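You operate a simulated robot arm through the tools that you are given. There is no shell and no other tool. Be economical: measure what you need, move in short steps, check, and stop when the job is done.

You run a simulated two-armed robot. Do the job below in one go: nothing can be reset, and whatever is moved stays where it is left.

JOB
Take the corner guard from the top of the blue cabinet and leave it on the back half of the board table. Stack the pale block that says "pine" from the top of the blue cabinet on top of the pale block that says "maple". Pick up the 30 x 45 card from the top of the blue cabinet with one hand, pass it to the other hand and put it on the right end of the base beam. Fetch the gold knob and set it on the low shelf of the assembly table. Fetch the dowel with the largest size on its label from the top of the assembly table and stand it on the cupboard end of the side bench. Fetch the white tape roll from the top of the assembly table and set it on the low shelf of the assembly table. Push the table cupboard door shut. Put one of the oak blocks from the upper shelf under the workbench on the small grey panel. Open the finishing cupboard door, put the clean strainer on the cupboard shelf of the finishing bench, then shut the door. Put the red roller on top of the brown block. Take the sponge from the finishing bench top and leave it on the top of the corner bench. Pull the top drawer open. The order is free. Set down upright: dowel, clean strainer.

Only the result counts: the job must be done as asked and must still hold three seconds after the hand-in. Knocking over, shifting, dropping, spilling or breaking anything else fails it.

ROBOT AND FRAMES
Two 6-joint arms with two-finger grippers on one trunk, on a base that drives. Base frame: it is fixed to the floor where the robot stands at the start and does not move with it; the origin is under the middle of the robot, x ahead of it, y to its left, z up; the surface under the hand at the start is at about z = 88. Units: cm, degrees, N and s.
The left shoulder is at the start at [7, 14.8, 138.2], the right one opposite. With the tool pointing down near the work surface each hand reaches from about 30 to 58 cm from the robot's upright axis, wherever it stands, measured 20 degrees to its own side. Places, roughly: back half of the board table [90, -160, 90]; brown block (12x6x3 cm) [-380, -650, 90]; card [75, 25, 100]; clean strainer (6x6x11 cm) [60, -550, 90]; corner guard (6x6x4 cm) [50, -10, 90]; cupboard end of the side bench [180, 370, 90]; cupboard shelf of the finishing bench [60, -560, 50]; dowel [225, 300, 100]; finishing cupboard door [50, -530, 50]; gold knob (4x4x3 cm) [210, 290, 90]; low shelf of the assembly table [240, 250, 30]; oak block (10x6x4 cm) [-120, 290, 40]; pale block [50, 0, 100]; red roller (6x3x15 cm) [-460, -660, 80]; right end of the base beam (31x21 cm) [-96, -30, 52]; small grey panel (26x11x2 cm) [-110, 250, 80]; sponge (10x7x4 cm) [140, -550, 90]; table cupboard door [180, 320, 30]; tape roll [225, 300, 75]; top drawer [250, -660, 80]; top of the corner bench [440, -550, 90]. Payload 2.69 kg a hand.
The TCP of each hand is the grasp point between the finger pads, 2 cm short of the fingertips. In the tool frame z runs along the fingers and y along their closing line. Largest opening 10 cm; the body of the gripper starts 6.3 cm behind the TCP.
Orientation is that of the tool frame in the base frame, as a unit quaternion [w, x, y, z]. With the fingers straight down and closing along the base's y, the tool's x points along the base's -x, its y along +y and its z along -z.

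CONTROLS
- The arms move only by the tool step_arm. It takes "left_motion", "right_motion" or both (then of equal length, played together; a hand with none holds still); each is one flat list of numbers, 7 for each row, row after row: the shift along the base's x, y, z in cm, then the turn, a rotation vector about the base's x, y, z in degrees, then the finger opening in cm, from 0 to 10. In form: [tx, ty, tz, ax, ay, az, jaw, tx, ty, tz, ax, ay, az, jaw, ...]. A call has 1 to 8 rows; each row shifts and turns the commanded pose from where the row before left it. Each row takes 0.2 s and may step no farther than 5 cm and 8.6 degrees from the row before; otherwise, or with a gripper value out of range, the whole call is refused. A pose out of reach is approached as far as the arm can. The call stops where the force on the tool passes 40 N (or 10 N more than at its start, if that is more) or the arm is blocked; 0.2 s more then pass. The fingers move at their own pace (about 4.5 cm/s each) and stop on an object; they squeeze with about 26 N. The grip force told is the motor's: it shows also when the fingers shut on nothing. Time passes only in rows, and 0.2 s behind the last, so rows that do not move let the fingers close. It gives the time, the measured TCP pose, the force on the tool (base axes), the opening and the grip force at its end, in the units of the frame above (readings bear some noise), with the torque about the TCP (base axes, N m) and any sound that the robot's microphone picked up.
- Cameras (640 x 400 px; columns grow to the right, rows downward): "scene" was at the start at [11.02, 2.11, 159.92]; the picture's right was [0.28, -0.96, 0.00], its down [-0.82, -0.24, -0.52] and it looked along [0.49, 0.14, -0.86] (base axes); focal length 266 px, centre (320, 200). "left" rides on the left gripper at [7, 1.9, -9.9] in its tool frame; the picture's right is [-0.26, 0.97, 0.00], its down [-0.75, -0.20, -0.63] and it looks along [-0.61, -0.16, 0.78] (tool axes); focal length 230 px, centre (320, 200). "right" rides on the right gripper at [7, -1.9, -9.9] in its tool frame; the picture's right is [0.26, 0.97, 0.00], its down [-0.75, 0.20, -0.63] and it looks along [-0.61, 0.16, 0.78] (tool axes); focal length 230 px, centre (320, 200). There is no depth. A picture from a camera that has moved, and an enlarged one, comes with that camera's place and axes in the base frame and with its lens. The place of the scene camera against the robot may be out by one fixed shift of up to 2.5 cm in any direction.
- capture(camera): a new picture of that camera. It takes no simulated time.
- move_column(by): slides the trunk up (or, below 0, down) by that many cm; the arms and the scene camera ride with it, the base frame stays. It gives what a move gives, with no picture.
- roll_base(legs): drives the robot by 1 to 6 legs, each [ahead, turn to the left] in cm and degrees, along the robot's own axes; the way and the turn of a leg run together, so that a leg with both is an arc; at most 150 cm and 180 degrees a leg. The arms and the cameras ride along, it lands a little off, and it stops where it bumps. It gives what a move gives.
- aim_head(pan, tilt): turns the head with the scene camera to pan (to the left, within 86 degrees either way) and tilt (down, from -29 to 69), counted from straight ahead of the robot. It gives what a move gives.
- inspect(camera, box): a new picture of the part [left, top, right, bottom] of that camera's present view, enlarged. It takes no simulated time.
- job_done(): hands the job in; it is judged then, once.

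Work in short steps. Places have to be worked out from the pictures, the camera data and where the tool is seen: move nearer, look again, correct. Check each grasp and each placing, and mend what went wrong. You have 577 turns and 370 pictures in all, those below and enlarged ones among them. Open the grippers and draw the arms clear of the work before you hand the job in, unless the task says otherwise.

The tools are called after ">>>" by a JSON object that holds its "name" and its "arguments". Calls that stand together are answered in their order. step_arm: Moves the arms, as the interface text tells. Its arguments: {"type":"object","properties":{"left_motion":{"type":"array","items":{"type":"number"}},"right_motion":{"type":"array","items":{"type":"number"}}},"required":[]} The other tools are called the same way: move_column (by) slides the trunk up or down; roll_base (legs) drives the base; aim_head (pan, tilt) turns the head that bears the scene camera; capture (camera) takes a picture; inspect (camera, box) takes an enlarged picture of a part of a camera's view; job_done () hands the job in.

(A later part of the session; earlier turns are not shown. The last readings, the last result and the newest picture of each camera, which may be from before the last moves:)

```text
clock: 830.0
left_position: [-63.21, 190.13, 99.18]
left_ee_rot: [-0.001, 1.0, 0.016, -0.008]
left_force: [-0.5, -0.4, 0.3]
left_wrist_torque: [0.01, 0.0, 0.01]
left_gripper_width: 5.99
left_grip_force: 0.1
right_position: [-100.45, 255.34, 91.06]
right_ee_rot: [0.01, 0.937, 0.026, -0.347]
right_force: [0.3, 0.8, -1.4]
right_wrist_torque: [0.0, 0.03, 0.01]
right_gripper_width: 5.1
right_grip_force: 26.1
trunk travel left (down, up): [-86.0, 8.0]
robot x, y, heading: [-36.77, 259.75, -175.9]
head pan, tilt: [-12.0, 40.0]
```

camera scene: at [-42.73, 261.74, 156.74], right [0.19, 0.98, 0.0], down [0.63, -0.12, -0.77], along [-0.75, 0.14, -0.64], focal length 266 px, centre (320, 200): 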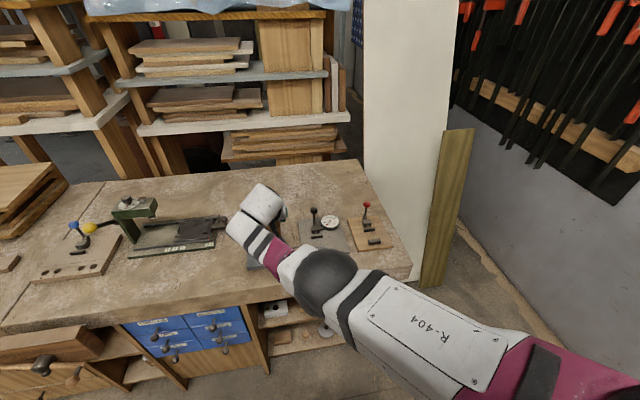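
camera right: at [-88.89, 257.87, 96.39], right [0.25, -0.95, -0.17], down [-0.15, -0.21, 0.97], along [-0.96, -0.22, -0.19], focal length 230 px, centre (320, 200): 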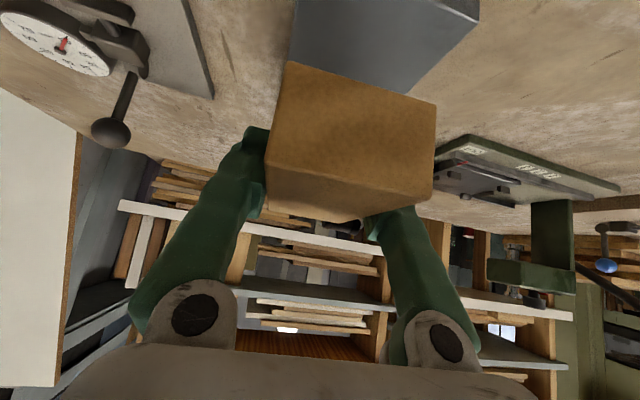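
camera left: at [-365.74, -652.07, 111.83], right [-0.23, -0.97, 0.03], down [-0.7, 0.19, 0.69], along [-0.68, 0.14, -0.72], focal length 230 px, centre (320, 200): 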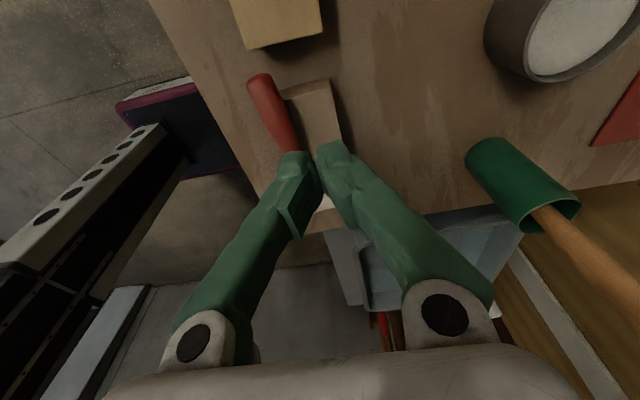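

>>> {"name": "move_column", "arguments": {"by": -2}}

>>> {"name": "move_column", "arguments": {"by": -2}}

>>> {"name": "capture", "arguments": {"camera": "right"}}

```text
clock: 830.7
left_position: [-63.21, 190.31, 97.18]
left_ee_rot: [-0.001, 1.0, 0.017, -0.008]
left_force: [0.0, 0.4, 0.2]
left_wrist_torque: [0.01, 0.01, 0.03]
left_gripper_width: 6.0
left_grip_force: 0.0
right_position: [-100.47, 255.28, 89.08]
right_ee_rot: [0.01, 0.937, 0.026, -0.347]
right_force: [-0.4, 0.6, -1.3]
right_wrist_torque: [0.03, -0.01, 0.01]
right_gripper_width: 5.09
right_grip_force: 26.2
trunk travel left (down, up): [-84.0, 10.0]
robot x, y, heading: [-36.63, 259.7, -176.0]
head pan, tilt: [-12.0, 40.0]
```

```text
clock: 831.4
left_position: [-63.22, 190.25, 95.3]
left_ee_rot: [0.0, 1.0, 0.017, -0.009]
left_force: [0.0, -0.5, -0.1]
left_wrist_torque: [-0.03, 0.0, -0.01]
left_gripper_width: 5.99
left_grip_force: 0.0
right_position: [-100.61, 255.34, 87.22]
right_ee_rot: [0.011, 0.937, 0.027, -0.348]
right_force: [0.1, 0.2, -1.1]
right_wrist_torque: [0.0, 0.03, 0.0]
right_gripper_width: 5.08
right_grip_force: 25.9
trunk travel left (down, up): [-82.0, 12.0]
robot x, y, heading: [-36.86, 260.07, -175.9]
head pan, tilt: [-12.0, 40.0]
```

```text
73 pictures are left
camera right: at [-88.94, 257.91, 90.11], right [0.25, -0.95, -0.17], down [-0.15, -0.21, 0.97], along [-0.96, -0.22, -0.19], focal length 230 px, centre (320, 200)
```

right: 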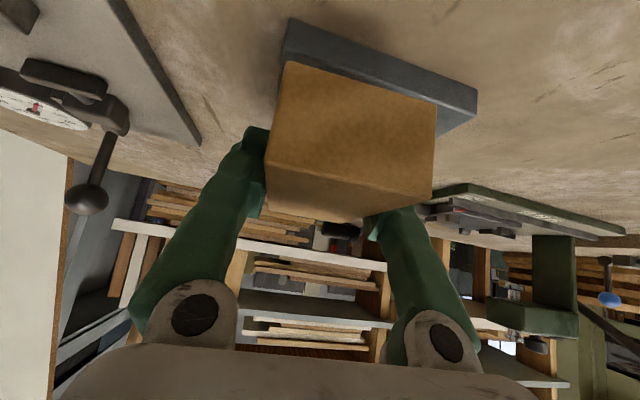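

>>> {"name": "move_column", "arguments": {"by": -1}}

>>> {"name": "move_column", "arguments": {"by": -1}}

>>> {"name": "capture", "arguments": {"camera": "right"}}

```text
clock: 832.0
left_position: [-63.31, 190.27, 94.22]
left_ee_rot: [0.0, 1.0, 0.016, -0.008]
left_force: [1.3, 0.2, 0.0]
left_wrist_torque: [-0.02, -0.04, 0.02]
left_gripper_width: 6.0
left_grip_force: 0.1
right_position: [-100.56, 255.26, 86.1]
right_ee_rot: [0.009, 0.938, 0.026, -0.347]
right_force: [0.4, -0.6, -1.2]
right_wrist_torque: [0.02, 0.01, -0.01]
right_gripper_width: 5.08
right_grip_force: 26.2
trunk travel left (down, up): [-81.0, 13.0]
robot x, y, heading: [-36.87, 259.95, -175.6]
head pan, tilt: [-12.0, 40.0]
```

```text
clock: 832.5
left_position: [-63.24, 190.29, 93.27]
left_ee_rot: [-0.001, 1.0, 0.017, -0.008]
left_force: [0.1, 0.5, -0.6]
left_wrist_torque: [-0.04, 0.0, 0.02]
left_gripper_width: 6.0
left_grip_force: 0.1
right_position: [-100.59, 255.33, 85.1]
right_ee_rot: [0.009, 0.937, 0.026, -0.348]
right_force: [0.1, -0.2, -1.8]
right_wrist_torque: [-0.03, 0.04, -0.02]
right_gripper_width: 5.08
right_grip_force: 26.3
trunk travel left (down, up): [-80.0, 14.0]
robot x, y, heading: [-36.69, 260.18, -175.8]
head pan, tilt: [-12.0, 40.0]
```

```text
72 pictures are left
camera right: at [-88.96, 257.9, 88.08], right [0.25, -0.95, -0.17], down [-0.15, -0.21, 0.97], along [-0.96, -0.22, -0.19], focal length 230 px, centre (320, 200)
```

right: 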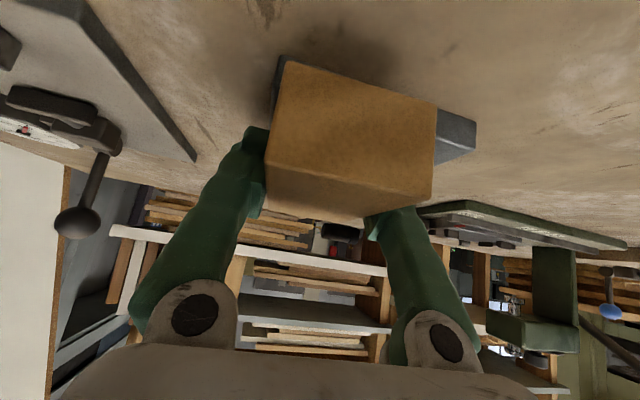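

The bench is lower (panel top ≈82, panel spans x −98…−124). Raise a bit and drive 8.5 cm further to centre the block on the panel.

>>> {"name": "move_column", "arguments": {"by": 1.5}}

>>> {"name": "roll_base", "arguments": {"legs": [[8.5, 0]]}}

>>> {"name": "step_arm", "arguments": {"right_motion": [0, 0, 0, 0, 0, 0, 3, 0, 0, 0, 0, 0, 0, 3]}}

>>> {"name": "move_column", "arguments": {"by": -1.8}}

>>> {"name": "capture", "arguments": {"camera": "right"}}

```text
clock: 833.2
left_position: [-63.16, 190.31, 94.78]
left_ee_rot: [-0.001, 1.0, 0.016, -0.008]
left_force: [0.1, 0.2, -0.3]
left_wrist_torque: [0.0, 0.01, -0.01]
left_gripper_width: 6.03
left_grip_force: 0.1
right_position: [-100.42, 255.31, 86.73]
right_ee_rot: [0.011, 0.937, 0.026, -0.347]
right_force: [-0.2, -0.5, -0.8]
right_wrist_torque: [0.01, 0.0, -0.05]
right_gripper_width: 5.11
right_grip_force: 25.8
trunk travel left (down, up): [-81.5, 12.5]
robot x, y, heading: [-37.04, 259.87, -175.7]
head pan, tilt: [-12.0, 40.0]
```

```text
clock: 834.2
left_position: [-72.48, 188.75, 95.74]
left_ee_rot: [0.016, 1.0, 0.0, -0.027]
left_force: [-0.4, 0.5, -1.6]
left_wrist_torque: [-0.02, -0.01, 0.01]
left_gripper_width: 6.01
left_grip_force: 0.0
right_position: [-109.23, 254.74, 86.53]
right_ee_rot: [0.006, 0.936, 0.023, -0.351]
right_force: [-0.5, 0.2, -2.8]
right_wrist_torque: [-0.02, 0.07, -0.01]
right_gripper_width: 5.11
right_grip_force: 26.3
trunk travel left (down, up): [-81.5, 12.5]
robot x, y, heading: [-44.84, 259.07, -175.9]
head pan, tilt: [-12.0, 40.0]
```

```text
clock: 834.9
left_position: [-72.63, 188.7, 95.72]
left_ee_rot: [0.011, 1.0, 0.0, -0.026]
left_force: [-0.7, -0.1, -0.3]
left_wrist_torque: [0.02, 0.01, 0.01]
left_gripper_width: 5.98
left_grip_force: 0.1
right_position: [-109.16, 255.03, 86.37]
right_ee_rot: [0.005, 0.936, 0.02, -0.351]
right_force: [0.0, 1.4, -2.8]
right_wrist_torque: [-0.06, 0.07, 0.07]
right_gripper_width: 5.09
right_grip_force: 25.6
trunk travel left (down, up): [-81.5, 12.5]
robot x, y, heading: [-45.27, 259.11, -175.8]
head pan, tilt: [-12.0, 40.0]
```

```text
clock: 835.5
left_position: [-72.57, 188.74, 94.28]
left_ee_rot: [0.018, 0.999, -0.004, -0.029]
left_force: [0.6, 0.8, -0.3]
left_wrist_torque: [0.01, -0.02, 0.01]
left_gripper_width: 6.0
left_grip_force: 0.1
right_position: [-109.06, 254.92, 85.08]
right_ee_rot: [0.007, 0.935, 0.023, -0.355]
right_force: [0.0, -0.8, -1.1]
right_wrist_torque: [0.0, 0.01, 0.0]
right_gripper_width: 5.07
right_grip_force: 26.5
trunk travel left (down, up): [-79.7, 14.3]
robot x, y, heading: [-45.5, 259.17, -175.8]
head pan, tilt: [-12.0, 40.0]
```

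```text
71 pictures are left
camera right: at [-97.45, 257.43, 87.83], right [0.24, -0.96, -0.17], down [-0.13, -0.21, 0.97], along [-0.96, -0.21, -0.18], focal length 230 px, centre (320, 200)
```

right: 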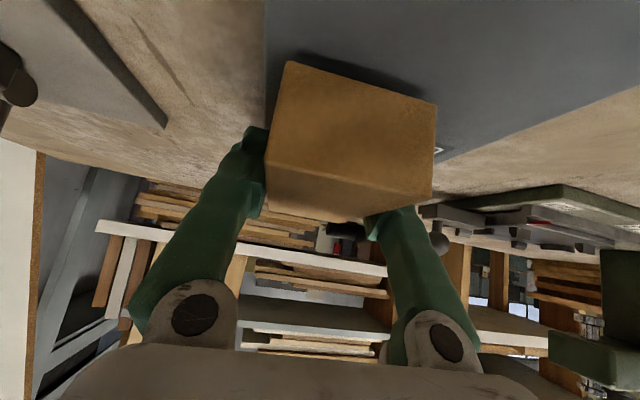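

>>> {"name": "step_arm", "arguments": {"right_motion": [0, -1, 0, 0, 0, 0, 3, 0, -1, 0, 0, 0, 0, 3, 0, 0, -0.4, 0, 0, 0, 3, 0, 0, -0.4, 0, 0, 0, 3, 0, 0, -0.3, 0, 0, 0, 3]}}

>>> {"name": "move_column", "arguments": {"by": -0.6}}

>>> {"name": "capture", "arguments": {"camera": "right"}}

```text
clock: 836.7
left_position: [-72.4, 188.65, 94.18]
left_ee_rot: [0.019, 0.999, -0.003, -0.029]
left_force: [-0.2, 0.7, 0.2]
left_wrist_torque: [-0.02, 0.02, -0.01]
left_gripper_width: 6.01
left_grip_force: 0.0
right_position: [-108.95, 254.82, 85.21]
right_ee_rot: [-0.001, 0.932, 0.017, -0.361]
right_force: [0.4, 0.1, -1.1]
right_wrist_torque: [-0.01, 0.03, 0.01]
right_gripper_width: 5.08
right_grip_force: 26.0
right hand out of reach, approached as far as the arm can: row 1, 2, 5
trunk travel left (down, up): [-79.7, 14.3]
robot x, y, heading: [-45.31, 259.06, -175.8]
head pan, tilt: [-12.0, 40.0]
```

```text
clock: 837.2
left_position: [-72.4, 188.7, 93.6]
left_ee_rot: [0.018, 0.999, -0.003, -0.029]
left_force: [-0.3, -0.5, -0.4]
left_wrist_torque: [-0.01, -0.01, 0.02]
left_gripper_width: 6.01
left_grip_force: 0.0
right_position: [-108.69, 255.0, 84.37]
right_ee_rot: [-0.001, 0.933, 0.016, -0.359]
right_force: [-1.2, 0.3, 0.0]
right_wrist_torque: [-0.04, -0.07, -0.05]
right_gripper_width: 5.08
right_grip_force: 25.9
trunk travel left (down, up): [-79.1, 14.9]
robot x, y, heading: [-45.44, 259.02, -176.0]
head pan, tilt: [-12.0, 40.0]
```

```text
70 pictures are left
camera right: at [-97.1, 257.19, 87.04], right [0.22, -0.96, -0.19], down [-0.13, -0.22, 0.97], along [-0.97, -0.19, -0.17], focal length 230 px, centre (320, 200)
```

right: 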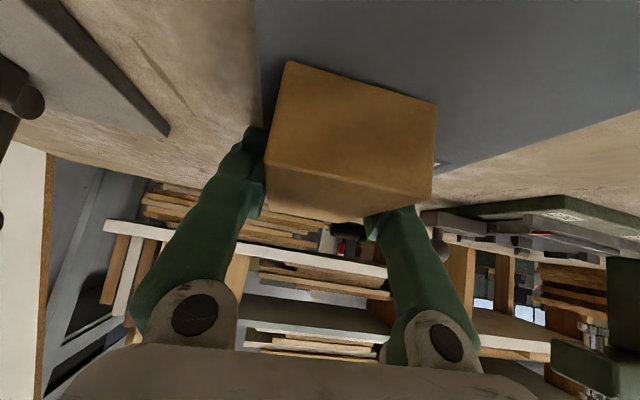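

Contact nearly made and the block lies within the panel. Lower 0.4 and release.

>>> {"name": "move_column", "arguments": {"by": -0.4}}

>>> {"name": "step_arm", "arguments": {"right_motion": [0, 0, 0, 0, 0, 0, 6.5, 0, 0, 0, 0, 0, 0, 8, 0, 0, 0, 0, 0, 0, 9, 0, 0, 0, 0, 0, 0, 9]}}

>>> {"name": "capture", "arguments": {"camera": "right"}}

```text
clock: 837.8
left_position: [-72.39, 188.71, 93.31]
left_ee_rot: [0.018, 0.999, -0.004, -0.03]
left_force: [0.7, -0.7, -0.6]
left_wrist_torque: [0.0, 0.0, 0.02]
left_gripper_width: 5.98
left_grip_force: 0.0
right_position: [-108.72, 254.96, 84.0]
right_ee_rot: [-0.001, 0.933, 0.017, -0.36]
right_force: [-5.3, 0.2, 12.1]
right_wrist_torque: [-0.36, -0.43, -0.08]
right_gripper_width: 5.11
right_grip_force: 26.1
trunk travel left (down, up): [-78.7, 15.3]
robot x, y, heading: [-45.17, 258.64, -175.9]
head pan, tilt: [-12.0, 40.0]
```

```text
clock: 838.8
left_position: [-72.11, 188.79, 93.35]
left_ee_rot: [0.019, 0.999, -0.004, -0.031]
left_force: [0.6, -0.4, -0.1]
left_wrist_torque: [-0.02, 0.01, -0.04]
left_gripper_width: 6.0
left_grip_force: 0.0
right_position: [-108.68, 255.06, 83.93]
right_ee_rot: [-0.002, 0.933, 0.016, -0.359]
right_force: [0.0, 3.8, 7.4]
right_wrist_torque: [-0.38, -0.01, 0.1]
right_gripper_width: 8.88
right_grip_force: 0.0
trunk travel left (down, up): [-78.7, 15.3]
robot x, y, heading: [-45.11, 259.13, -176.0]
head pan, tilt: [-12.0, 40.0]
```

```text
69 pictures are left
camera right: at [-96.88, 257.33, 86.61], right [0.22, -0.96, -0.19], down [-0.13, -0.22, 0.97], along [-0.97, -0.19, -0.17], focal length 230 px, centre (320, 200)
```

right: 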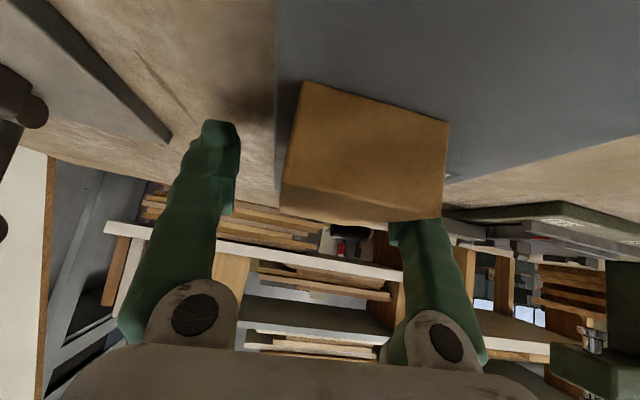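

Block is on the panel. Raise the trunk and back out.

>>> {"name": "move_column", "arguments": {"by": 8}}

>>> {"name": "roll_base", "arguments": {"legs": [[-30, 0]]}}

>>> {"name": "step_arm", "arguments": {"right_motion": [0, 0, 0, 0, 0, 0, 6, 0, 0, 0, 0, 0, 0, 6]}}

>>> {"name": "capture", "arguments": {"camera": "scene"}}

```text
clock: 840.0
left_position: [-72.44, 188.61, 101.17]
left_ee_rot: [0.019, 0.999, -0.004, -0.03]
left_force: [0.2, 0.9, 0.6]
left_wrist_torque: [-0.03, 0.0, 0.01]
left_gripper_width: 6.0
left_grip_force: 0.1
right_position: [-108.58, 255.08, 91.63]
right_ee_rot: [-0.002, 0.934, 0.016, -0.357]
right_force: [-0.8, -0.5, -0.1]
right_wrist_torque: [-0.01, 0.01, -0.01]
right_gripper_width: 9.0
right_grip_force: 0.1
trunk travel left (down, up): [-86.7, 7.3]
robot x, y, heading: [-45.4, 258.86, -175.9]
head pan, tilt: [-12.0, 40.0]
```

```text
clock: 842.0
left_position: [-42.69, 190.89, 101.15]
left_ee_rot: [0.018, 0.999, -0.005, -0.029]
left_force: [0.2, 0.0, -0.3]
left_wrist_torque: [0.0, 0.01, 0.0]
left_gripper_width: 6.02
left_grip_force: 0.0
right_position: [-78.71, 257.29, 91.64]
right_ee_rot: [-0.002, 0.934, 0.014, -0.357]
right_force: [0.0, 0.8, 0.3]
right_wrist_torque: [0.0, -0.01, -0.01]
right_gripper_width: 9.0
right_grip_force: 0.0
trunk travel left (down, up): [-86.7, 7.3]
robot x, y, heading: [-15.5, 261.21, -175.8]
head pan, tilt: [-12.0, 40.0]
```

```text
clock: 842.6
left_position: [-42.63, 190.87, 101.29]
left_ee_rot: [0.018, 0.999, -0.005, -0.03]
left_force: [-1.3, -0.2, 0.3]
left_wrist_torque: [0.01, 0.02, -0.03]
left_gripper_width: 6.0
left_grip_force: 0.1
right_position: [-78.83, 257.48, 91.64]
right_ee_rot: [-0.004, 0.934, 0.012, -0.357]
right_force: [0.1, -0.1, -0.1]
right_wrist_torque: [0.02, 0.0, -0.01]
right_gripper_width: 5.99
right_grip_force: 0.0
trunk travel left (down, up): [-86.7, 7.3]
robot x, y, heading: [-15.2, 261.06, -175.9]
head pan, tilt: [-12.0, 40.0]
```

```text
68 pictures are left
camera scene: at [-29.19, 262.19, 155.21], right [0.14, 0.99, 0.0], down [0.64, -0.09, -0.77], along [-0.76, 0.11, -0.64], focal length 266 px, centre (320, 200)
```

scene: 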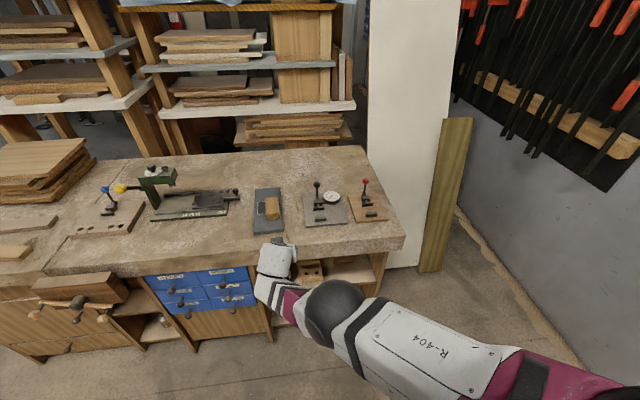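

Oak block done. Restore the right hand to pointing down and drive toward the assembly table.

>>> {"name": "step_arm", "arguments": {"right_motion": [0, 0, 1.5, 0, -8.4, 0, 6, 0, 0, 1.5, 0, -8.4, 0, 6, 0, 0, 1.5, 0, -8.4, 0, 6, 0, 1, 1.5, 0, -8.4, 0, 6, 0, 1, 1, 0, -8.4, 0, 6]}}

>>> {"name": "roll_base", "arguments": {"legs": [[0, 174]]}}

>>> {"name": "roll_base", "arguments": {"legs": [[105, 0]]}}

>>> {"name": "aim_head", "arguments": {"pan": 15, "tilt": 28}}

>>> {"name": "capture", "arguments": {"camera": "scene"}}

```text
clock: 843.8
left_position: [-42.47, 191.03, 101.39]
left_ee_rot: [0.018, 0.999, -0.007, -0.03]
left_force: [0.8, 0.2, 0.0]
left_wrist_torque: [0.01, 0.01, 0.02]
left_gripper_width: 5.99
left_grip_force: 0.1
right_position: [-74.37, 264.64, 99.99]
right_ee_rot: [0.004, 1.0, 0.016, 0.002]
right_force: [1.0, 0.2, -0.7]
right_wrist_torque: [-0.05, 0.04, 0.01]
right_gripper_width: 6.0
right_grip_force: 0.0
right hand out of reach, approached as far as the arm can: row 2, 3, 4, 5
trunk travel left (down, up): [-86.7, 7.3]
robot x, y, heading: [-15.14, 261.27, -175.9]
head pan, tilt: [-12.0, 40.0]
```

```text
clock: 851.3
left_position: [19.85, 328.21, 101.42]
left_ee_rot: [0.031, 0.061, 0.998, 0.017]
left_force: [-0.2, -0.1, 0.1]
left_wrist_torque: [0.01, -0.02, 0.03]
left_gripper_width: 5.99
left_grip_force: 0.0
right_position: [43.34, 251.43, 99.99]
right_ee_rot: [-0.001, 0.04, 0.999, 0.002]
right_force: [0.5, -0.6, 0.4]
right_wrist_torque: [-0.04, -0.01, 0.0]
right_gripper_width: 6.01
right_grip_force: 0.1
trunk travel left (down, up): [-86.7, 7.3]
robot x, y, heading: [-15.2, 261.71, -2.5]
head pan, tilt: [-12.0, 40.0]
```

```text
clock: 856.7
left_position: [125.05, 323.95, 101.43]
left_ee_rot: [0.032, 0.061, 0.997, 0.017]
left_force: [-0.2, -0.5, -0.4]
left_wrist_torque: [0.01, -0.04, 0.0]
left_gripper_width: 6.02
left_grip_force: 0.0
right_position: [148.65, 247.42, 100.23]
right_ee_rot: [0.0, 0.04, 0.999, 0.003]
right_force: [0.0, -0.1, -0.4]
right_wrist_torque: [0.0, -0.09, -0.01]
right_gripper_width: 6.0
right_grip_force: 0.1
trunk travel left (down, up): [-86.7, 7.3]
robot x, y, heading: [89.75, 256.94, -2.5]
head pan, tilt: [-12.0, 40.0]
```

```text
clock: 857.6
left_position: [125.04, 324.1, 101.21]
left_ee_rot: [0.031, 0.06, 0.998, 0.017]
left_force: [0.2, -0.4, 0.1]
left_wrist_torque: [-0.04, 0.0, -0.01]
left_gripper_width: 6.0
left_grip_force: 0.1
right_position: [148.75, 247.37, 100.04]
right_ee_rot: [0.0, 0.04, 0.999, 0.003]
right_force: [0.2, 0.2, -0.8]
right_wrist_torque: [0.02, -0.02, -0.01]
right_gripper_width: 5.99
right_grip_force: 0.0
trunk travel left (down, up): [-86.7, 7.3]
robot x, y, heading: [90.46, 256.71, -2.2]
head pan, tilt: [15.0, 28.0]
```

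```text
67 pictures are left
camera scene: at [103.66, 259.08, 157.07], right [0.22, -0.98, 0.0], down [-0.46, -0.1, -0.88], along [0.86, 0.19, -0.47], focal length 266 px, centre (320, 200)
```

scene: 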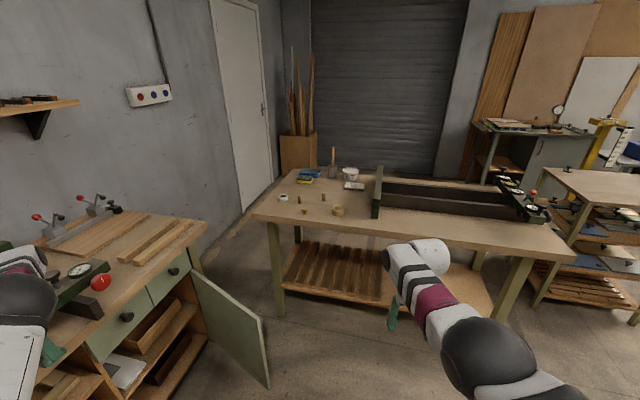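

Great overview. Zoom in on the assembly table's small items and the side bench end.

>>> {"name": "inspect", "arguments": {"camera": "scene", "box": [260, 150, 390, 235]}}

>>> {"name": "inspect", "arguments": {"camera": "scene", "box": [30, 180, 290, 390]}}

```text
4.71 times, centred on (325, 192) of scene
camera zoom: at [103.66, 259.08, 157.07], right [0.22, -0.98, 0.0], down [-0.46, -0.1, -0.88], along [0.86, 0.19, -0.47], focal length 1249 px, centre (296, 235)
```

zoom: 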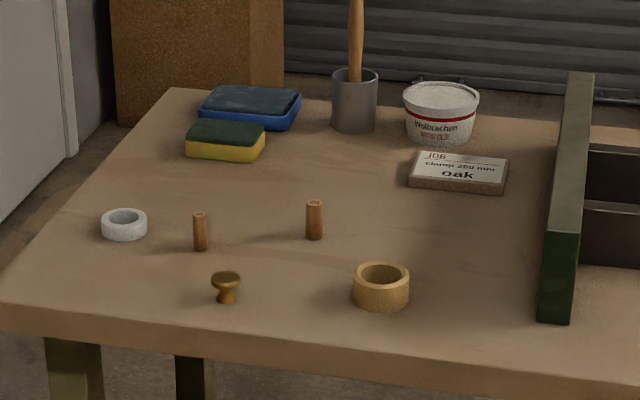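

```text
1.90 times, centred on (160, 285) of scene
camera zoom: at [103.66, 259.08, 157.07], right [0.22, -0.98, 0.0], down [-0.46, -0.1, -0.88], along [0.86, 0.19, -0.47], focal length 506 px, centre (625, 38)
```

zoom: 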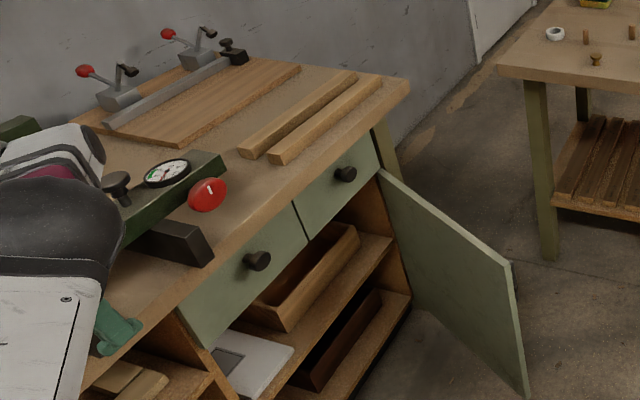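

>>> {"name": "inspect", "arguments": {"camera": "scene", "box": [296, 186, 328, 206]}}

```text
16.00 times, centred on (312, 196) of scene
camera zoom: at [103.66, 259.08, 157.07], right [0.22, -0.98, 0.0], down [-0.46, -0.1, -0.88], along [0.86, 0.19, -0.47], focal length 4248 px, centre (448, 264)
```

zoom: 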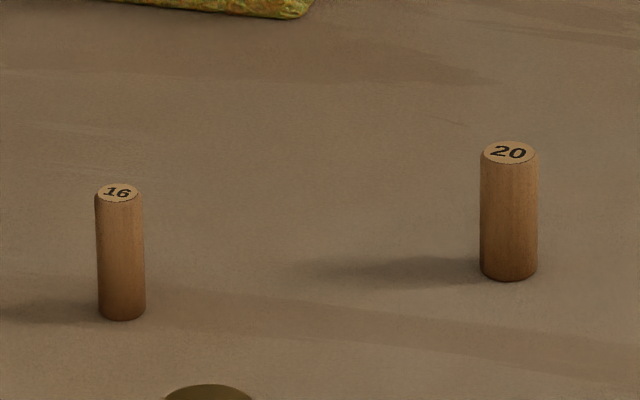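

Dowel "20" is the largest. The table cupboard door (hinge ≈[183,331], free edge ≈[162,294]) must be pushed shut first. Tuck the left hand in and go to a place south of the door.

>>> {"name": "step_arm", "arguments": {"left_motion": [2, -4.5, 0, 0, 0, 0, 6, 2, -4.5, 0, 0, 0, 0, 6, 2, -4.5, 0, 0, 0, 0, 6, 2, -4.5, 0, 0, 0, 0, 6, 2, -4.5, 0, 0, 0, 0, 6, 2, -4.5, 0, 0, 0, 0, 6, 2, -4.5, 0, 0, 0, 0, 6, 2, -4.5, 0, 0, 0, 0, 6]}}

>>> {"name": "step_arm", "arguments": {"left_motion": [1.5, -4, 0, 0, 0, 0, 6, 1.5, -2, 0, 0, 0, 0, 6, 0, 0, 0, 0, 0, 0, 6], "right_motion": [0, 0, 0, 0, 0, 0, 2, 0, 0, 0, 0, 0, 0, 0, 0, 0, 0, 0, 0, 0, 0]}}

>>> {"name": "roll_base", "arguments": {"legs": [[0, -24], [80, 0], [0, 116]]}}

>>> {"name": "aim_head", "arguments": {"pan": 0, "tilt": 45}}

>>> {"name": "capture", "arguments": {"camera": "scene"}}

```text
clock: 859.5
left_position: [149.13, 296.3, 98.65]
left_ee_rot: [0.031, 0.06, 0.998, 0.018]
left_force: [0.0, 0.0, 0.6]
left_wrist_torque: [0.01, 0.02, -0.01]
left_gripper_width: 6.01
left_grip_force: 0.1
left hand out of reach, approached as far as the arm can: row 1, 2, 3, 4, 5, 6
right_position: [148.69, 247.15, 99.9]
right_ee_rot: [-0.001, 0.04, 0.999, 0.004]
right_force: [0.2, -0.4, 0.2]
right_wrist_torque: [0.03, 0.0, -0.02]
right_gripper_width: 6.01
right_grip_force: 0.0
trunk travel left (down, up): [-86.7, 7.3]
robot x, y, heading: [89.89, 257.06, -2.1]
head pan, tilt: [15.0, 28.0]
```

```text
clock: 860.2
left_position: [151.11, 290.57, 99.34]
left_ee_rot: [0.031, 0.06, 0.998, 0.018]
left_force: [-1.0, 0.5, 0.0]
left_wrist_torque: [0.01, -0.01, 0.01]
left_gripper_width: 5.99
left_grip_force: 0.0
left hand out of reach, approached as far as the arm can: row 2
right_position: [148.74, 247.43, 100.19]
right_ee_rot: [0.0, 0.039, 0.999, 0.003]
right_force: [-0.5, -0.3, 0.5]
right_wrist_torque: [-0.02, -0.02, 0.0]
right_gripper_width: 0.01
right_grip_force: 7.7
trunk travel left (down, up): [-86.7, 7.3]
robot x, y, heading: [89.88, 256.91, -2.5]
head pan, tilt: [15.0, 28.0]
```

```text
clock: 870.7
left_position: [124.78, 280.17, 99.37]
left_ee_rot: [0.008, -0.692, 0.721, 0.035]
left_force: [0.4, 0.4, -0.1]
left_wrist_torque: [0.0, -0.02, 0.02]
left_gripper_width: 6.0
left_grip_force: 0.0
right_position: [168.01, 281.13, 100.02]
right_ee_rot: [-0.002, -0.706, 0.708, 0.002]
right_force: [-0.2, -0.1, -0.2]
right_wrist_torque: [-0.02, -0.02, 0.02]
right_gripper_width: 0.0
right_grip_force: 25.4
trunk travel left (down, up): [-86.7, 7.3]
robot x, y, heading: [162.82, 221.98, 92.2]
head pan, tilt: [15.0, 28.0]
```

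```text
clock: 871.5
left_position: [124.71, 280.2, 99.44]
left_ee_rot: [0.008, -0.691, 0.722, 0.035]
left_force: [0.1, 0.4, -0.3]
left_wrist_torque: [0.02, -0.03, 0.0]
left_gripper_width: 6.0
left_grip_force: 0.1
right_position: [167.93, 281.08, 99.9]
right_ee_rot: [-0.002, -0.706, 0.708, 0.002]
right_force: [0.5, 0.1, 0.1]
right_wrist_torque: [-0.04, 0.02, 0.02]
right_gripper_width: 0.01
right_grip_force: 26.1
trunk travel left (down, up): [-86.7, 7.3]
robot x, y, heading: [163.0, 221.89, 92.2]
head pan, tilt: [0.0, 45.0]
```

```text
63 pictures are left
camera scene: at [161.77, 235.35, 154.5], right [1.0, 0.04, 0.0], down [0.03, -0.71, -0.71], along [-0.03, 0.71, -0.71], focal length 266 px, centre (320, 200)
```

scene: 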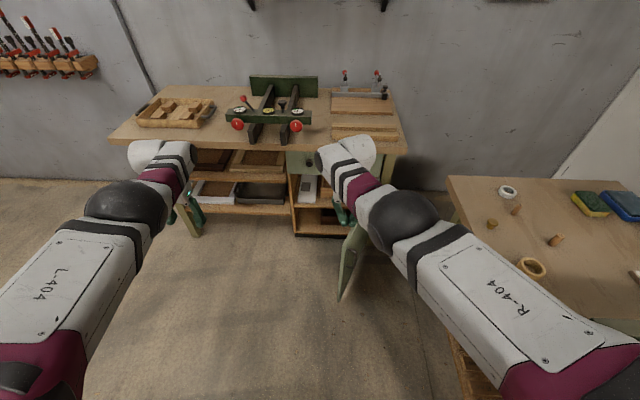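

Move the right hand east of the door and lower the trunk.

>>> {"name": "step_arm", "arguments": {"right_motion": [4, 0, 0, 0, 0, 0, 0, 4, 0, 0, 0, 0, 0, 0, 4, 0, 0, 0, 0, 0, 0, 4, 0, 0, 0, 0, 0, 0, 4, 0, 0, 0, 0, 0, 0, 3, 0, 0, 0, 0, 0, 0, 0, 0, 0, 0, 0, 0, 0]}}

>>> {"name": "move_column", "arguments": {"by": -40}}

>>> {"name": "move_column", "arguments": {"by": -12}}

>>> {"name": "roll_base", "arguments": {"legs": [[24, 0]]}}

>>> {"name": "capture", "arguments": {"camera": "scene"}}

```text
clock: 873.1
left_position: [124.71, 280.24, 99.3]
left_ee_rot: [0.009, -0.692, 0.721, 0.034]
left_force: [-0.6, 0.2, 0.1]
left_wrist_torque: [0.01, 0.01, 0.04]
left_gripper_width: 6.01
left_grip_force: 0.1
right_position: [190.52, 282.57, 99.71]
right_ee_rot: [-0.001, -0.706, 0.708, 0.003]
right_force: [-0.6, -0.3, -0.1]
right_wrist_torque: [0.02, -0.03, 0.01]
right_gripper_width: 0.0
right_grip_force: 25.4
right hand out of reach, approached as far as the arm can: row 1, 2, 3
trunk travel left (down, up): [-86.7, 7.3]
robot x, y, heading: [163.03, 222.31, 92.4]
head pan, tilt: [0.0, 45.0]
```

```text
clock: 876.9
left_position: [124.74, 280.16, 59.52]
left_ee_rot: [0.009, -0.691, 0.722, 0.035]
left_force: [0.2, 0.1, 0.8]
left_wrist_torque: [0.02, -0.01, 0.06]
left_gripper_width: 6.02
left_grip_force: 0.0
right_position: [190.61, 282.73, 59.96]
right_ee_rot: [-0.003, -0.707, 0.708, 0.002]
right_force: [0.0, 0.3, -0.1]
right_wrist_torque: [0.0, 0.04, -0.02]
right_gripper_width: 0.0
right_grip_force: 26.3
trunk travel left (down, up): [-46.7, 47.3]
robot x, y, heading: [162.5, 222.32, 91.9]
head pan, tilt: [0.0, 45.0]
```

```text
clock: 878.4
left_position: [124.7, 280.21, 47.4]
left_ee_rot: [0.009, -0.692, 0.721, 0.036]
left_force: [0.0, -0.1, -0.6]
left_wrist_torque: [0.01, 0.02, 0.01]
left_gripper_width: 5.99
left_grip_force: 0.0
right_position: [190.62, 282.59, 47.84]
right_ee_rot: [-0.002, -0.707, 0.708, 0.002]
right_force: [-0.6, -0.4, 0.8]
right_wrist_torque: [-0.01, -0.01, -0.01]
right_gripper_width: 0.0
right_grip_force: 25.9
trunk travel left (down, up): [-34.7, 59.3]
robot x, y, heading: [163.14, 222.04, 92.2]
head pan, tilt: [0.0, 45.0]
```

```text
clock: 880.2
left_position: [123.83, 304.02, 47.43]
left_ee_rot: [0.008, -0.691, 0.722, 0.034]
left_force: [-0.2, -0.1, -0.7]
left_wrist_torque: [-0.02, -0.01, 0.0]
left_gripper_width: 5.98
left_grip_force: 0.1
right_position: [189.67, 306.49, 47.73]
right_ee_rot: [-0.002, -0.706, 0.708, 0.002]
right_force: [-0.6, -1.0, -0.3]
right_wrist_torque: [0.03, -0.03, 0.02]
right_gripper_width: 0.01
right_grip_force: 26.0
trunk travel left (down, up): [-34.7, 59.3]
robot x, y, heading: [161.79, 246.04, 92.3]
head pan, tilt: [0.0, 45.0]
```

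```text
62 pictures are left
camera scene: at [160.85, 259.21, 102.48], right [1.0, 0.04, 0.0], down [0.03, -0.71, -0.71], along [-0.03, 0.71, -0.71], focal length 266 px, centre (320, 200)
```

scene: 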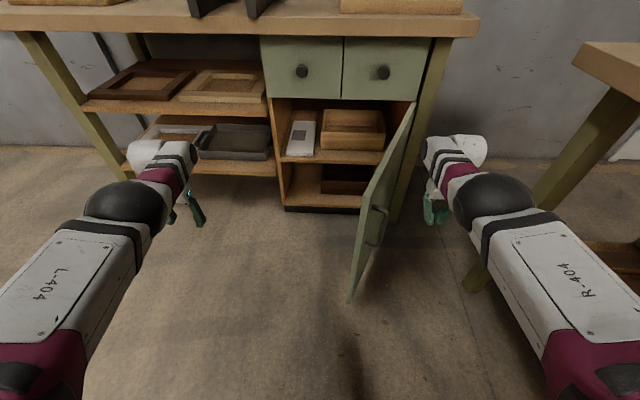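

Sweep the right hand west/north against the door.

>>> {"name": "step_arm", "arguments": {"right_motion": [-3, 0, 0, 0, 0, 0, 0, -3, 0, 0, 0, 0, 0, 0, -3, 0.3, 0, 0, 0, 0, 0, -3, 0.6, 0, 0, 0, 0, 0, -3, 0.8, 0, 0, 0, 0, 0, -2.5, 1, 0, 0, 0, 0, 0, -2.5, 1.2, 0, 0, 0, 0, 0, -2.5, 1.5, 0, 0, 0, 0, 0]}}

>>> {"name": "capture", "arguments": {"camera": "scene"}}

```text
clock: 882.0
left_position: [124.05, 304.23, 47.21]
left_ee_rot: [0.006, -0.69, 0.723, 0.035]
left_force: [0.1, 0.0, -0.5]
left_wrist_torque: [0.02, -0.01, 0.0]
left_gripper_width: 5.99
left_grip_force: 0.1
right_position: [171.65, 306.74, 49.34]
right_ee_rot: [0.002, -0.703, 0.711, 0.003]
right_force: [14.4, 27.8, 2.4]
right_wrist_torque: [-1.31, 0.54, -0.72]
right_gripper_width: 0.0
right_grip_force: 25.5
right hand out of reach, approached as far as the arm can: row 2, 4, 5, 6, 7, 8
trunk travel left (down, up): [-34.7, 59.3]
robot x, y, heading: [161.94, 245.94, 92.0]
head pan, tilt: [0.0, 45.0]
```

```text
61 pictures are left
camera scene: at [161.1, 259.64, 102.44], right [1.0, 0.03, 0.0], down [0.02, -0.71, -0.7], along [-0.03, 0.7, -0.71], focal length 266 px, centre (320, 200)
```

scene: 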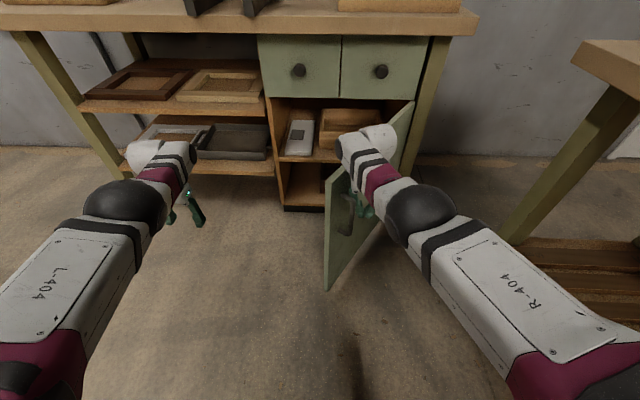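

>>> {"name": "step_arm", "arguments": {"right_motion": [0, -3, 0, 0, 0, 0, 0, 0, -2, 0, 0, 0, 0, 0]}}

>>> {"name": "roll_base", "arguments": {"legs": [[14, 0]]}}

>>> {"name": "step_arm", "arguments": {"right_motion": [0, 0, 0, 0, 0, 0, 0, -2.5, 0, 0, 0, 0, 0, 0, -2.5, 0, 0, 0, 0, 0, 0, -2, 0, 0, 0, 0, 0, 0]}}

>>> {"name": "capture", "arguments": {"camera": "scene"}}

```text
clock: 882.3
left_position: [123.86, 304.17, 47.24]
left_ee_rot: [0.009, -0.691, 0.722, 0.034]
left_force: [-0.9, -0.1, 0.0]
left_wrist_torque: [-0.03, 0.02, -0.01]
left_gripper_width: 6.03
left_grip_force: 0.0
right_position: [171.62, 306.78, 49.64]
right_ee_rot: [0.006, -0.702, 0.712, 0.006]
right_force: [4.1, 7.1, 0.3]
right_wrist_torque: [-0.29, 0.19, -0.15]
right_gripper_width: 0.01
right_grip_force: 26.4
right hand out of reach, approached as far as the arm can: row 1
trunk travel left (down, up): [-34.7, 59.3]
robot x, y, heading: [161.88, 245.76, 92.1]
head pan, tilt: [0.0, 45.0]
stopped in row 1 (right hand): the force on the tool passed its limit at 48 N (the readings are from after the stop); the commanded pose is now the measured one
```

```text
clock: 883.6
left_position: [123.31, 317.63, 47.41]
left_ee_rot: [0.009, -0.693, 0.72, 0.035]
left_force: [0.0, 0.7, -0.4]
left_wrist_torque: [0.0, 0.01, 0.01]
left_gripper_width: 6.0
left_grip_force: 0.1
right_position: [170.81, 320.3, 49.86]
right_ee_rot: [0.006, -0.704, 0.71, 0.006]
right_force: [0.2, 0.0, 0.1]
right_wrist_torque: [0.0, 0.01, -0.02]
right_gripper_width: 0.01
right_grip_force: 26.3
trunk travel left (down, up): [-34.7, 59.3]
robot x, y, heading: [161.45, 259.74, 92.0]
head pan, tilt: [0.0, 45.0]
```

```text
clock: 884.6
left_position: [123.22, 317.72, 47.34]
left_ee_rot: [0.008, -0.692, 0.721, 0.035]
left_force: [0.0, 0.3, -0.4]
left_wrist_torque: [0.01, 0.04, 0.01]
left_gripper_width: 6.0
left_grip_force: 0.1
right_position: [165.18, 319.07, 50.17]
right_ee_rot: [0.005, -0.704, 0.71, 0.005]
right_force: [-0.4, -0.2, 0.1]
right_wrist_torque: [-0.01, 0.01, 0.04]
right_gripper_width: 0.0
right_grip_force: 25.4
right hand out of reach, approached as far as the arm can: row 2, 3, 4
trunk travel left (down, up): [-34.7, 59.3]
robot x, y, heading: [161.3, 259.52, 92.3]
head pan, tilt: [0.0, 45.0]
```

```text
60 pictures are left
camera scene: at [160.39, 273.0, 102.49], right [1.0, 0.04, 0.0], down [0.03, -0.71, -0.71], along [-0.03, 0.71, -0.71], focal length 266 px, centre (320, 200)
```

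scene: 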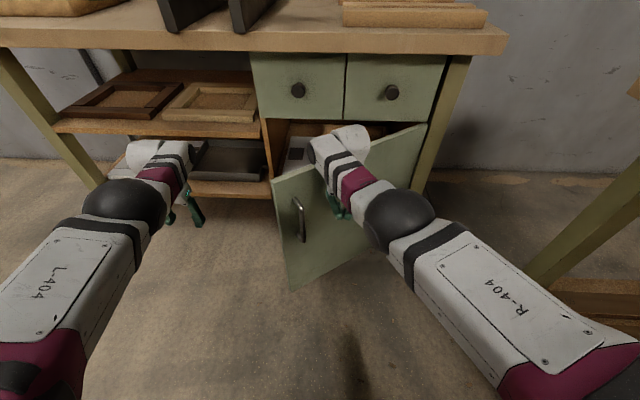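

Door ~25° open. Pitch the hand forward so fingertips lead, then push with the base.

>>> {"name": "step_arm", "arguments": {"right_motion": [0, -1.5, 0, 8, 0, 0, 0, 0, -1, 0, 8, 0, 0, 0, 0, -0.5, 0, 8, 0, 0, 0, 0, 0, 0, 8, 0, 0, 0, 0, 0, 0, 8, 0, 0, 0, -2, 0, 0, 8, 0, 0, 0]}}

>>> {"name": "roll_base", "arguments": {"legs": [[8, 0]]}}

>>> {"name": "step_arm", "arguments": {"right_motion": [0, 0, 0, 0, 0, 0, 0, -2, 1, 0, 0, 0, 0, 0, -2, 1.5, 0, 0, 0, 0, 0, 0, 2, 0, 0, 0, 0, 0]}}

>>> {"name": "capture", "arguments": {"camera": "scene"}}

```text
clock: 885.9
left_position: [123.27, 317.81, 47.36]
left_ee_rot: [0.009, -0.692, 0.721, 0.035]
left_force: [0.3, 0.1, 0.8]
left_wrist_torque: [0.01, 0.0, 0.0]
left_gripper_width: 6.02
left_grip_force: 0.1
right_position: [172.93, 321.08, 51.47]
right_ee_rot: [0.3, -0.651, 0.667, 0.203]
right_force: [-0.7, -0.1, -0.1]
right_wrist_torque: [-0.03, 0.03, -0.02]
right_gripper_width: 0.01
right_grip_force: 25.9
right hand out of reach, approached as far as the arm can: row 1, 5, 6
trunk travel left (down, up): [-34.7, 59.3]
robot x, y, heading: [161.55, 259.5, 92.1]
head pan, tilt: [0.0, 45.0]
stopped in row 6 (right hand): the arm was blocked; the commanded pose is now the measured one
```

```text
clock: 886.9
left_position: [122.98, 326.11, 47.37]
left_ee_rot: [0.008, -0.691, 0.722, 0.035]
left_force: [0.0, 0.6, -0.7]
left_wrist_torque: [-0.04, -0.01, -0.02]
left_gripper_width: 6.01
left_grip_force: 0.0
right_position: [172.52, 329.15, 51.42]
right_ee_rot: [0.299, -0.652, 0.667, 0.203]
right_force: [0.7, 0.1, -0.5]
right_wrist_torque: [0.02, -0.01, -0.04]
right_gripper_width: 0.0
right_grip_force: 26.0
trunk travel left (down, up): [-34.7, 59.3]
robot x, y, heading: [161.35, 267.93, 91.9]
head pan, tilt: [0.0, 45.0]
```

```text
clock: 887.9
left_position: [122.92, 325.9, 47.32]
left_ee_rot: [0.008, -0.692, 0.721, 0.035]
left_force: [-0.2, -0.6, -0.5]
left_wrist_torque: [0.0, 0.01, 0.0]
left_gripper_width: 6.02
left_grip_force: 0.2
right_position: [168.43, 333.61, 51.51]
right_ee_rot: [0.299, -0.651, 0.667, 0.204]
right_force: [-0.2, 0.1, -0.2]
right_wrist_torque: [0.01, -0.02, 0.02]
right_gripper_width: 0.0
right_grip_force: 26.2
trunk travel left (down, up): [-34.7, 59.3]
robot x, y, heading: [161.24, 268.06, 92.0]
head pan, tilt: [0.0, 45.0]
```

```text
59 pictures are left
camera scene: at [160.13, 281.15, 102.49], right [1.0, 0.04, 0.0], down [0.03, -0.71, -0.71], along [-0.03, 0.71, -0.71], focal length 266 px, centre (320, 200)
```

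scene: 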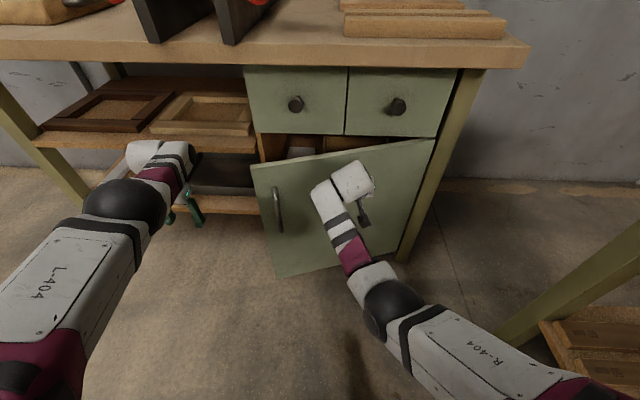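

>>> {"name": "step_arm", "arguments": {"right_motion": [-2.5, 0.5, 0, 0, 0, 0, 0, -2.5, 1, 0, 0, 0, 0, 0, -1.5, 1.5, 0, 0, 0, 0, 0, -1, 1.5, 0, 0, 0, 0, 0, 0, 1.5, 0, 0, 0, 0, 0, 0, 1.5, 0, 0, 0, 0, 0, 0, 1.5, 0, 0, 0, 0, 0]}}

>>> {"name": "capture", "arguments": {"camera": "scene"}}

```text
clock: 889.5
left_position: [123.07, 325.95, 47.29]
left_ee_rot: [0.008, -0.691, 0.722, 0.034]
left_force: [0.4, -0.4, 0.7]
left_wrist_torque: [-0.02, -0.01, 0.01]
left_gripper_width: 5.98
left_grip_force: 0.1
right_position: [162.16, 336.42, 51.17]
right_ee_rot: [0.3, -0.651, 0.667, 0.204]
right_force: [0.3, -0.4, -0.2]
right_wrist_torque: [0.0, -0.02, -0.04]
right_gripper_width: 0.0
right_grip_force: 26.1
right hand out of reach, approached as far as the arm can: row 4, 5, 6, 7
trunk travel left (down, up): [-34.7, 59.3]
robot x, y, heading: [161.22, 268.01, 92.2]
head pan, tilt: [0.0, 45.0]
```

```text
58 pictures are left
camera scene: at [160.11, 281.12, 102.49], right [1.0, 0.04, 0.0], down [0.03, -0.71, -0.71], along [-0.03, 0.71, -0.71], focal length 266 px, centre (320, 200)
```

scene: 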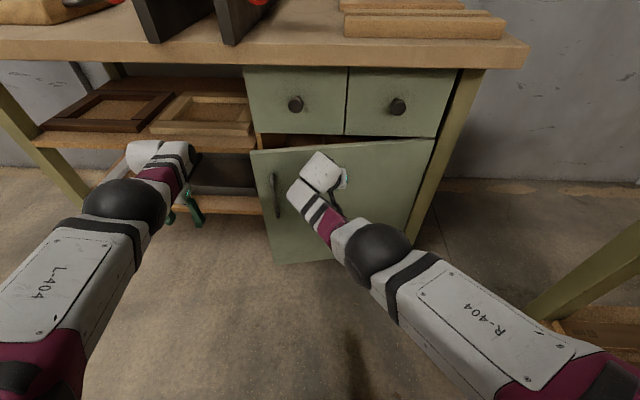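

>>> {"name": "step_arm", "arguments": {"right_motion": [0, -3, 0, 0, 0, 0, 0, 0, -3.5, 0, 0, 0, 0, 0, 0, 0, 0, 0, 0, 0, 0], "left_motion": [0, -4, 0, 0, 0, 0, 6, 0, -4, 0, 0, 0, 0, 6, 0, -3, 0, 0, 0, 0, 6]}}

>>> {"name": "roll_base", "arguments": {"legs": [[12, 0]]}}

>>> {"name": "capture", "arguments": {"camera": "scene"}}

```text
clock: 890.5
left_position: [123.18, 314.77, 47.05]
left_ee_rot: [0.007, -0.692, 0.722, 0.032]
left_force: [0.5, 0.3, 0.5]
left_wrist_torque: [-0.01, 0.02, 0.0]
left_gripper_width: 6.04
left_grip_force: 0.0
left hand out of reach, approached as far as the arm can: row 1
right_position: [168.4, 332.7, 52.16]
right_ee_rot: [0.343, -0.626, 0.676, 0.181]
right_force: [0.0, -0.2, -0.9]
right_wrist_torque: [0.0, -0.02, 0.01]
right_gripper_width: 0.0
right_grip_force: 25.7
trunk travel left (down, up): [-34.7, 59.3]
robot x, y, heading: [161.21, 268.4, 92.0]
head pan, tilt: [0.0, 45.0]
stopped in row 3 (right hand): the arm was blocked; the commanded pose is now the measured one
```

```text
clock: 891.8
left_position: [122.54, 325.0, 47.16]
left_ee_rot: [0.008, -0.693, 0.72, 0.033]
left_force: [-0.5, 0.0, -0.2]
left_wrist_torque: [0.0, -0.02, 0.02]
left_gripper_width: 5.98
left_grip_force: 0.1
right_position: [167.79, 342.44, 52.12]
right_ee_rot: [0.338, -0.627, 0.681, 0.173]
right_force: [-5.9, -16.9, 3.6]
right_wrist_torque: [0.04, 0.0, 0.16]
right_gripper_width: 0.0
right_grip_force: 26.1
trunk travel left (down, up): [-34.7, 59.3]
robot x, y, heading: [160.47, 278.21, 92.7]
head pan, tilt: [0.0, 45.0]
stopped in leg 1: the force on the tool passed its limit at 167 N (the readings are from after the stop); the commanded pose is now the measured one
```

```text
57 pictures are left
camera scene: at [159.58, 291.2, 102.53], right [1.0, 0.04, 0.0], down [0.03, -0.7, -0.71], along [-0.03, 0.71, -0.71], focal length 266 px, centre (320, 200)
```

scene: 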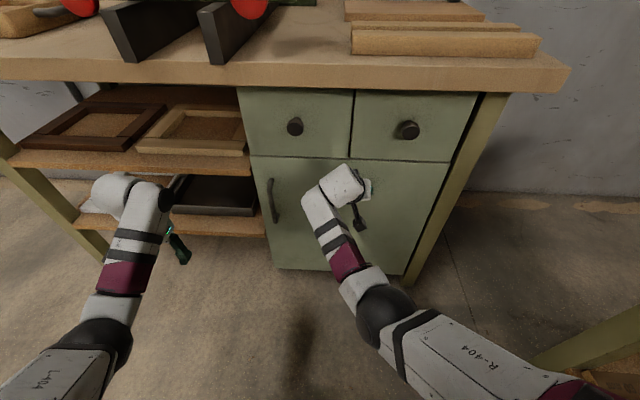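

Door is shut (pressed firmly). Back off, restore the right hand and raise the trunk.

>>> {"name": "roll_base", "arguments": {"legs": [[-40, 0]]}}

>>> {"name": "move_column", "arguments": {"by": 40}}

>>> {"name": "step_arm", "arguments": {"right_motion": [0, 0, 0, -7.13, 2.1, 1.17, 4, 0, 0, 0, -7.13, 2.1, 1.17, 4, 0, -0.5, 0, -7.13, 2.1, 1.17, 4, 0, -1, 0, -7.13, 2.1, 1.17, 4, 0, -1, 0, -7.13, 2.1, 1.17, 4, 0, -1, 0, -7.13, 2.1, 1.17, 4, 0, 0, 0, 0, 0, 0, 4]}}

>>> {"name": "move_column", "arguments": {"by": 19}}

>>> {"name": "aim_head", "arguments": {"pan": -10, "tilt": 30}}

>>> {"name": "capture", "arguments": {"camera": "scene"}}

```text
clock: 894.2
left_position: [124.56, 285.71, 47.16]
left_ee_rot: [0.009, -0.69, 0.723, 0.031]
left_force: [-0.5, 0.5, -0.7]
left_wrist_torque: [0.0, 0.03, -0.02]
left_gripper_width: 6.0
left_grip_force: 0.0
right_position: [169.92, 302.92, 52.03]
right_ee_rot: [0.338, -0.624, 0.683, 0.171]
right_force: [0.1, 0.4, 0.0]
right_wrist_torque: [-0.02, -0.03, -0.03]
right_gripper_width: 0.0
right_grip_force: 26.2
trunk travel left (down, up): [-34.7, 59.3]
robot x, y, heading: [162.15, 238.04, 91.9]
head pan, tilt: [0.0, 45.0]
```

```text
clock: 898.1
left_position: [124.52, 285.82, 87.01]
left_ee_rot: [0.008, -0.691, 0.722, 0.031]
left_force: [-1.3, 0.3, -0.5]
left_wrist_torque: [0.02, 0.01, -0.03]
left_gripper_width: 6.02
left_grip_force: 0.2
right_position: [169.89, 302.79, 92.0]
right_ee_rot: [0.337, -0.625, 0.683, 0.171]
right_force: [0.5, 1.0, 0.7]
right_wrist_torque: [-0.02, -0.01, 0.03]
right_gripper_width: 0.0
right_grip_force: 26.2
trunk travel left (down, up): [-74.7, 19.3]
robot x, y, heading: [162.12, 238.33, 91.8]
head pan, tilt: [0.0, 45.0]
```

```text
clock: 899.7
left_position: [124.52, 285.81, 87.11]
left_ee_rot: [0.008, -0.69, 0.723, 0.032]
left_force: [0.0, 1.3, 0.3]
left_wrist_torque: [-0.03, 0.01, 0.0]
left_gripper_width: 5.99
left_grip_force: 0.0
right_position: [170.42, 298.84, 92.22]
right_ee_rot: [-0.001, 0.722, -0.692, 0.005]
right_force: [0.1, -0.6, 0.4]
right_wrist_torque: [0.0, 0.0, 0.0]
right_gripper_width: 4.0
right_grip_force: 0.0
right hand out of reach, approached as far as the arm can: row 6
trunk travel left (down, up): [-74.7, 19.3]
robot x, y, heading: [162.43, 238.66, 92.0]
head pan, tilt: [0.0, 45.0]
```

```text
clock: 901.7
left_position: [124.51, 285.88, 105.96]
left_ee_rot: [0.008, -0.691, 0.722, 0.032]
left_force: [0.0, -0.7, 0.1]
left_wrist_torque: [0.03, 0.0, -0.02]
left_gripper_width: 6.0
left_grip_force: 0.1
right_position: [170.48, 299.03, 110.99]
right_ee_rot: [-0.002, 0.722, -0.692, 0.004]
right_force: [0.5, -0.2, -0.8]
right_wrist_torque: [0.05, 0.03, 0.01]
right_gripper_width: 4.0
right_grip_force: 0.0
trunk travel left (down, up): [-93.7, 0.3]
robot x, y, heading: [162.0, 238.53, 91.7]
head pan, tilt: [0.0, 45.0]
```

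```text
clock: 902.5
left_position: [124.48, 285.69, 106.09]
left_ee_rot: [0.008, -0.691, 0.722, 0.032]
left_force: [-0.4, -0.1, 0.7]
left_wrist_torque: [0.01, 0.0, 0.0]
left_gripper_width: 6.01
left_grip_force: 0.0
right_position: [170.35, 298.87, 111.14]
right_ee_rot: [-0.001, 0.722, -0.691, 0.004]
right_force: [-0.6, -0.2, -0.2]
right_wrist_torque: [-0.02, 0.02, -0.02]
right_gripper_width: 3.98
right_grip_force: 0.1
trunk travel left (down, up): [-93.7, 0.3]
robot x, y, heading: [162.29, 238.38, 92.0]
head pan, tilt: [-10.0, 30.0]
```

```text
56 pictures are left
camera scene: at [162.78, 252.64, 163.75], right [0.99, -0.14, 0.0], down [-0.07, -0.5, -0.87], along [0.12, 0.86, -0.5], focal length 266 px, centre (320, 200)
```

scene: 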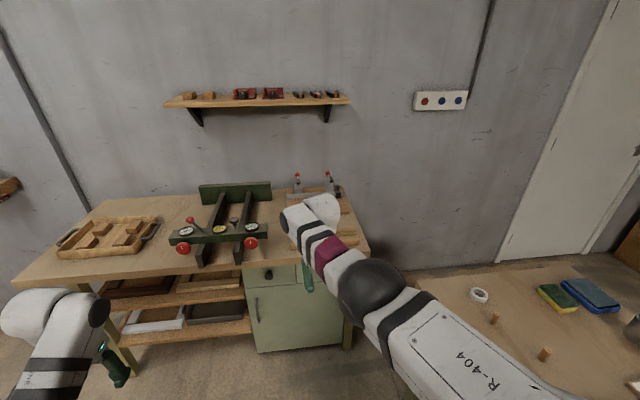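

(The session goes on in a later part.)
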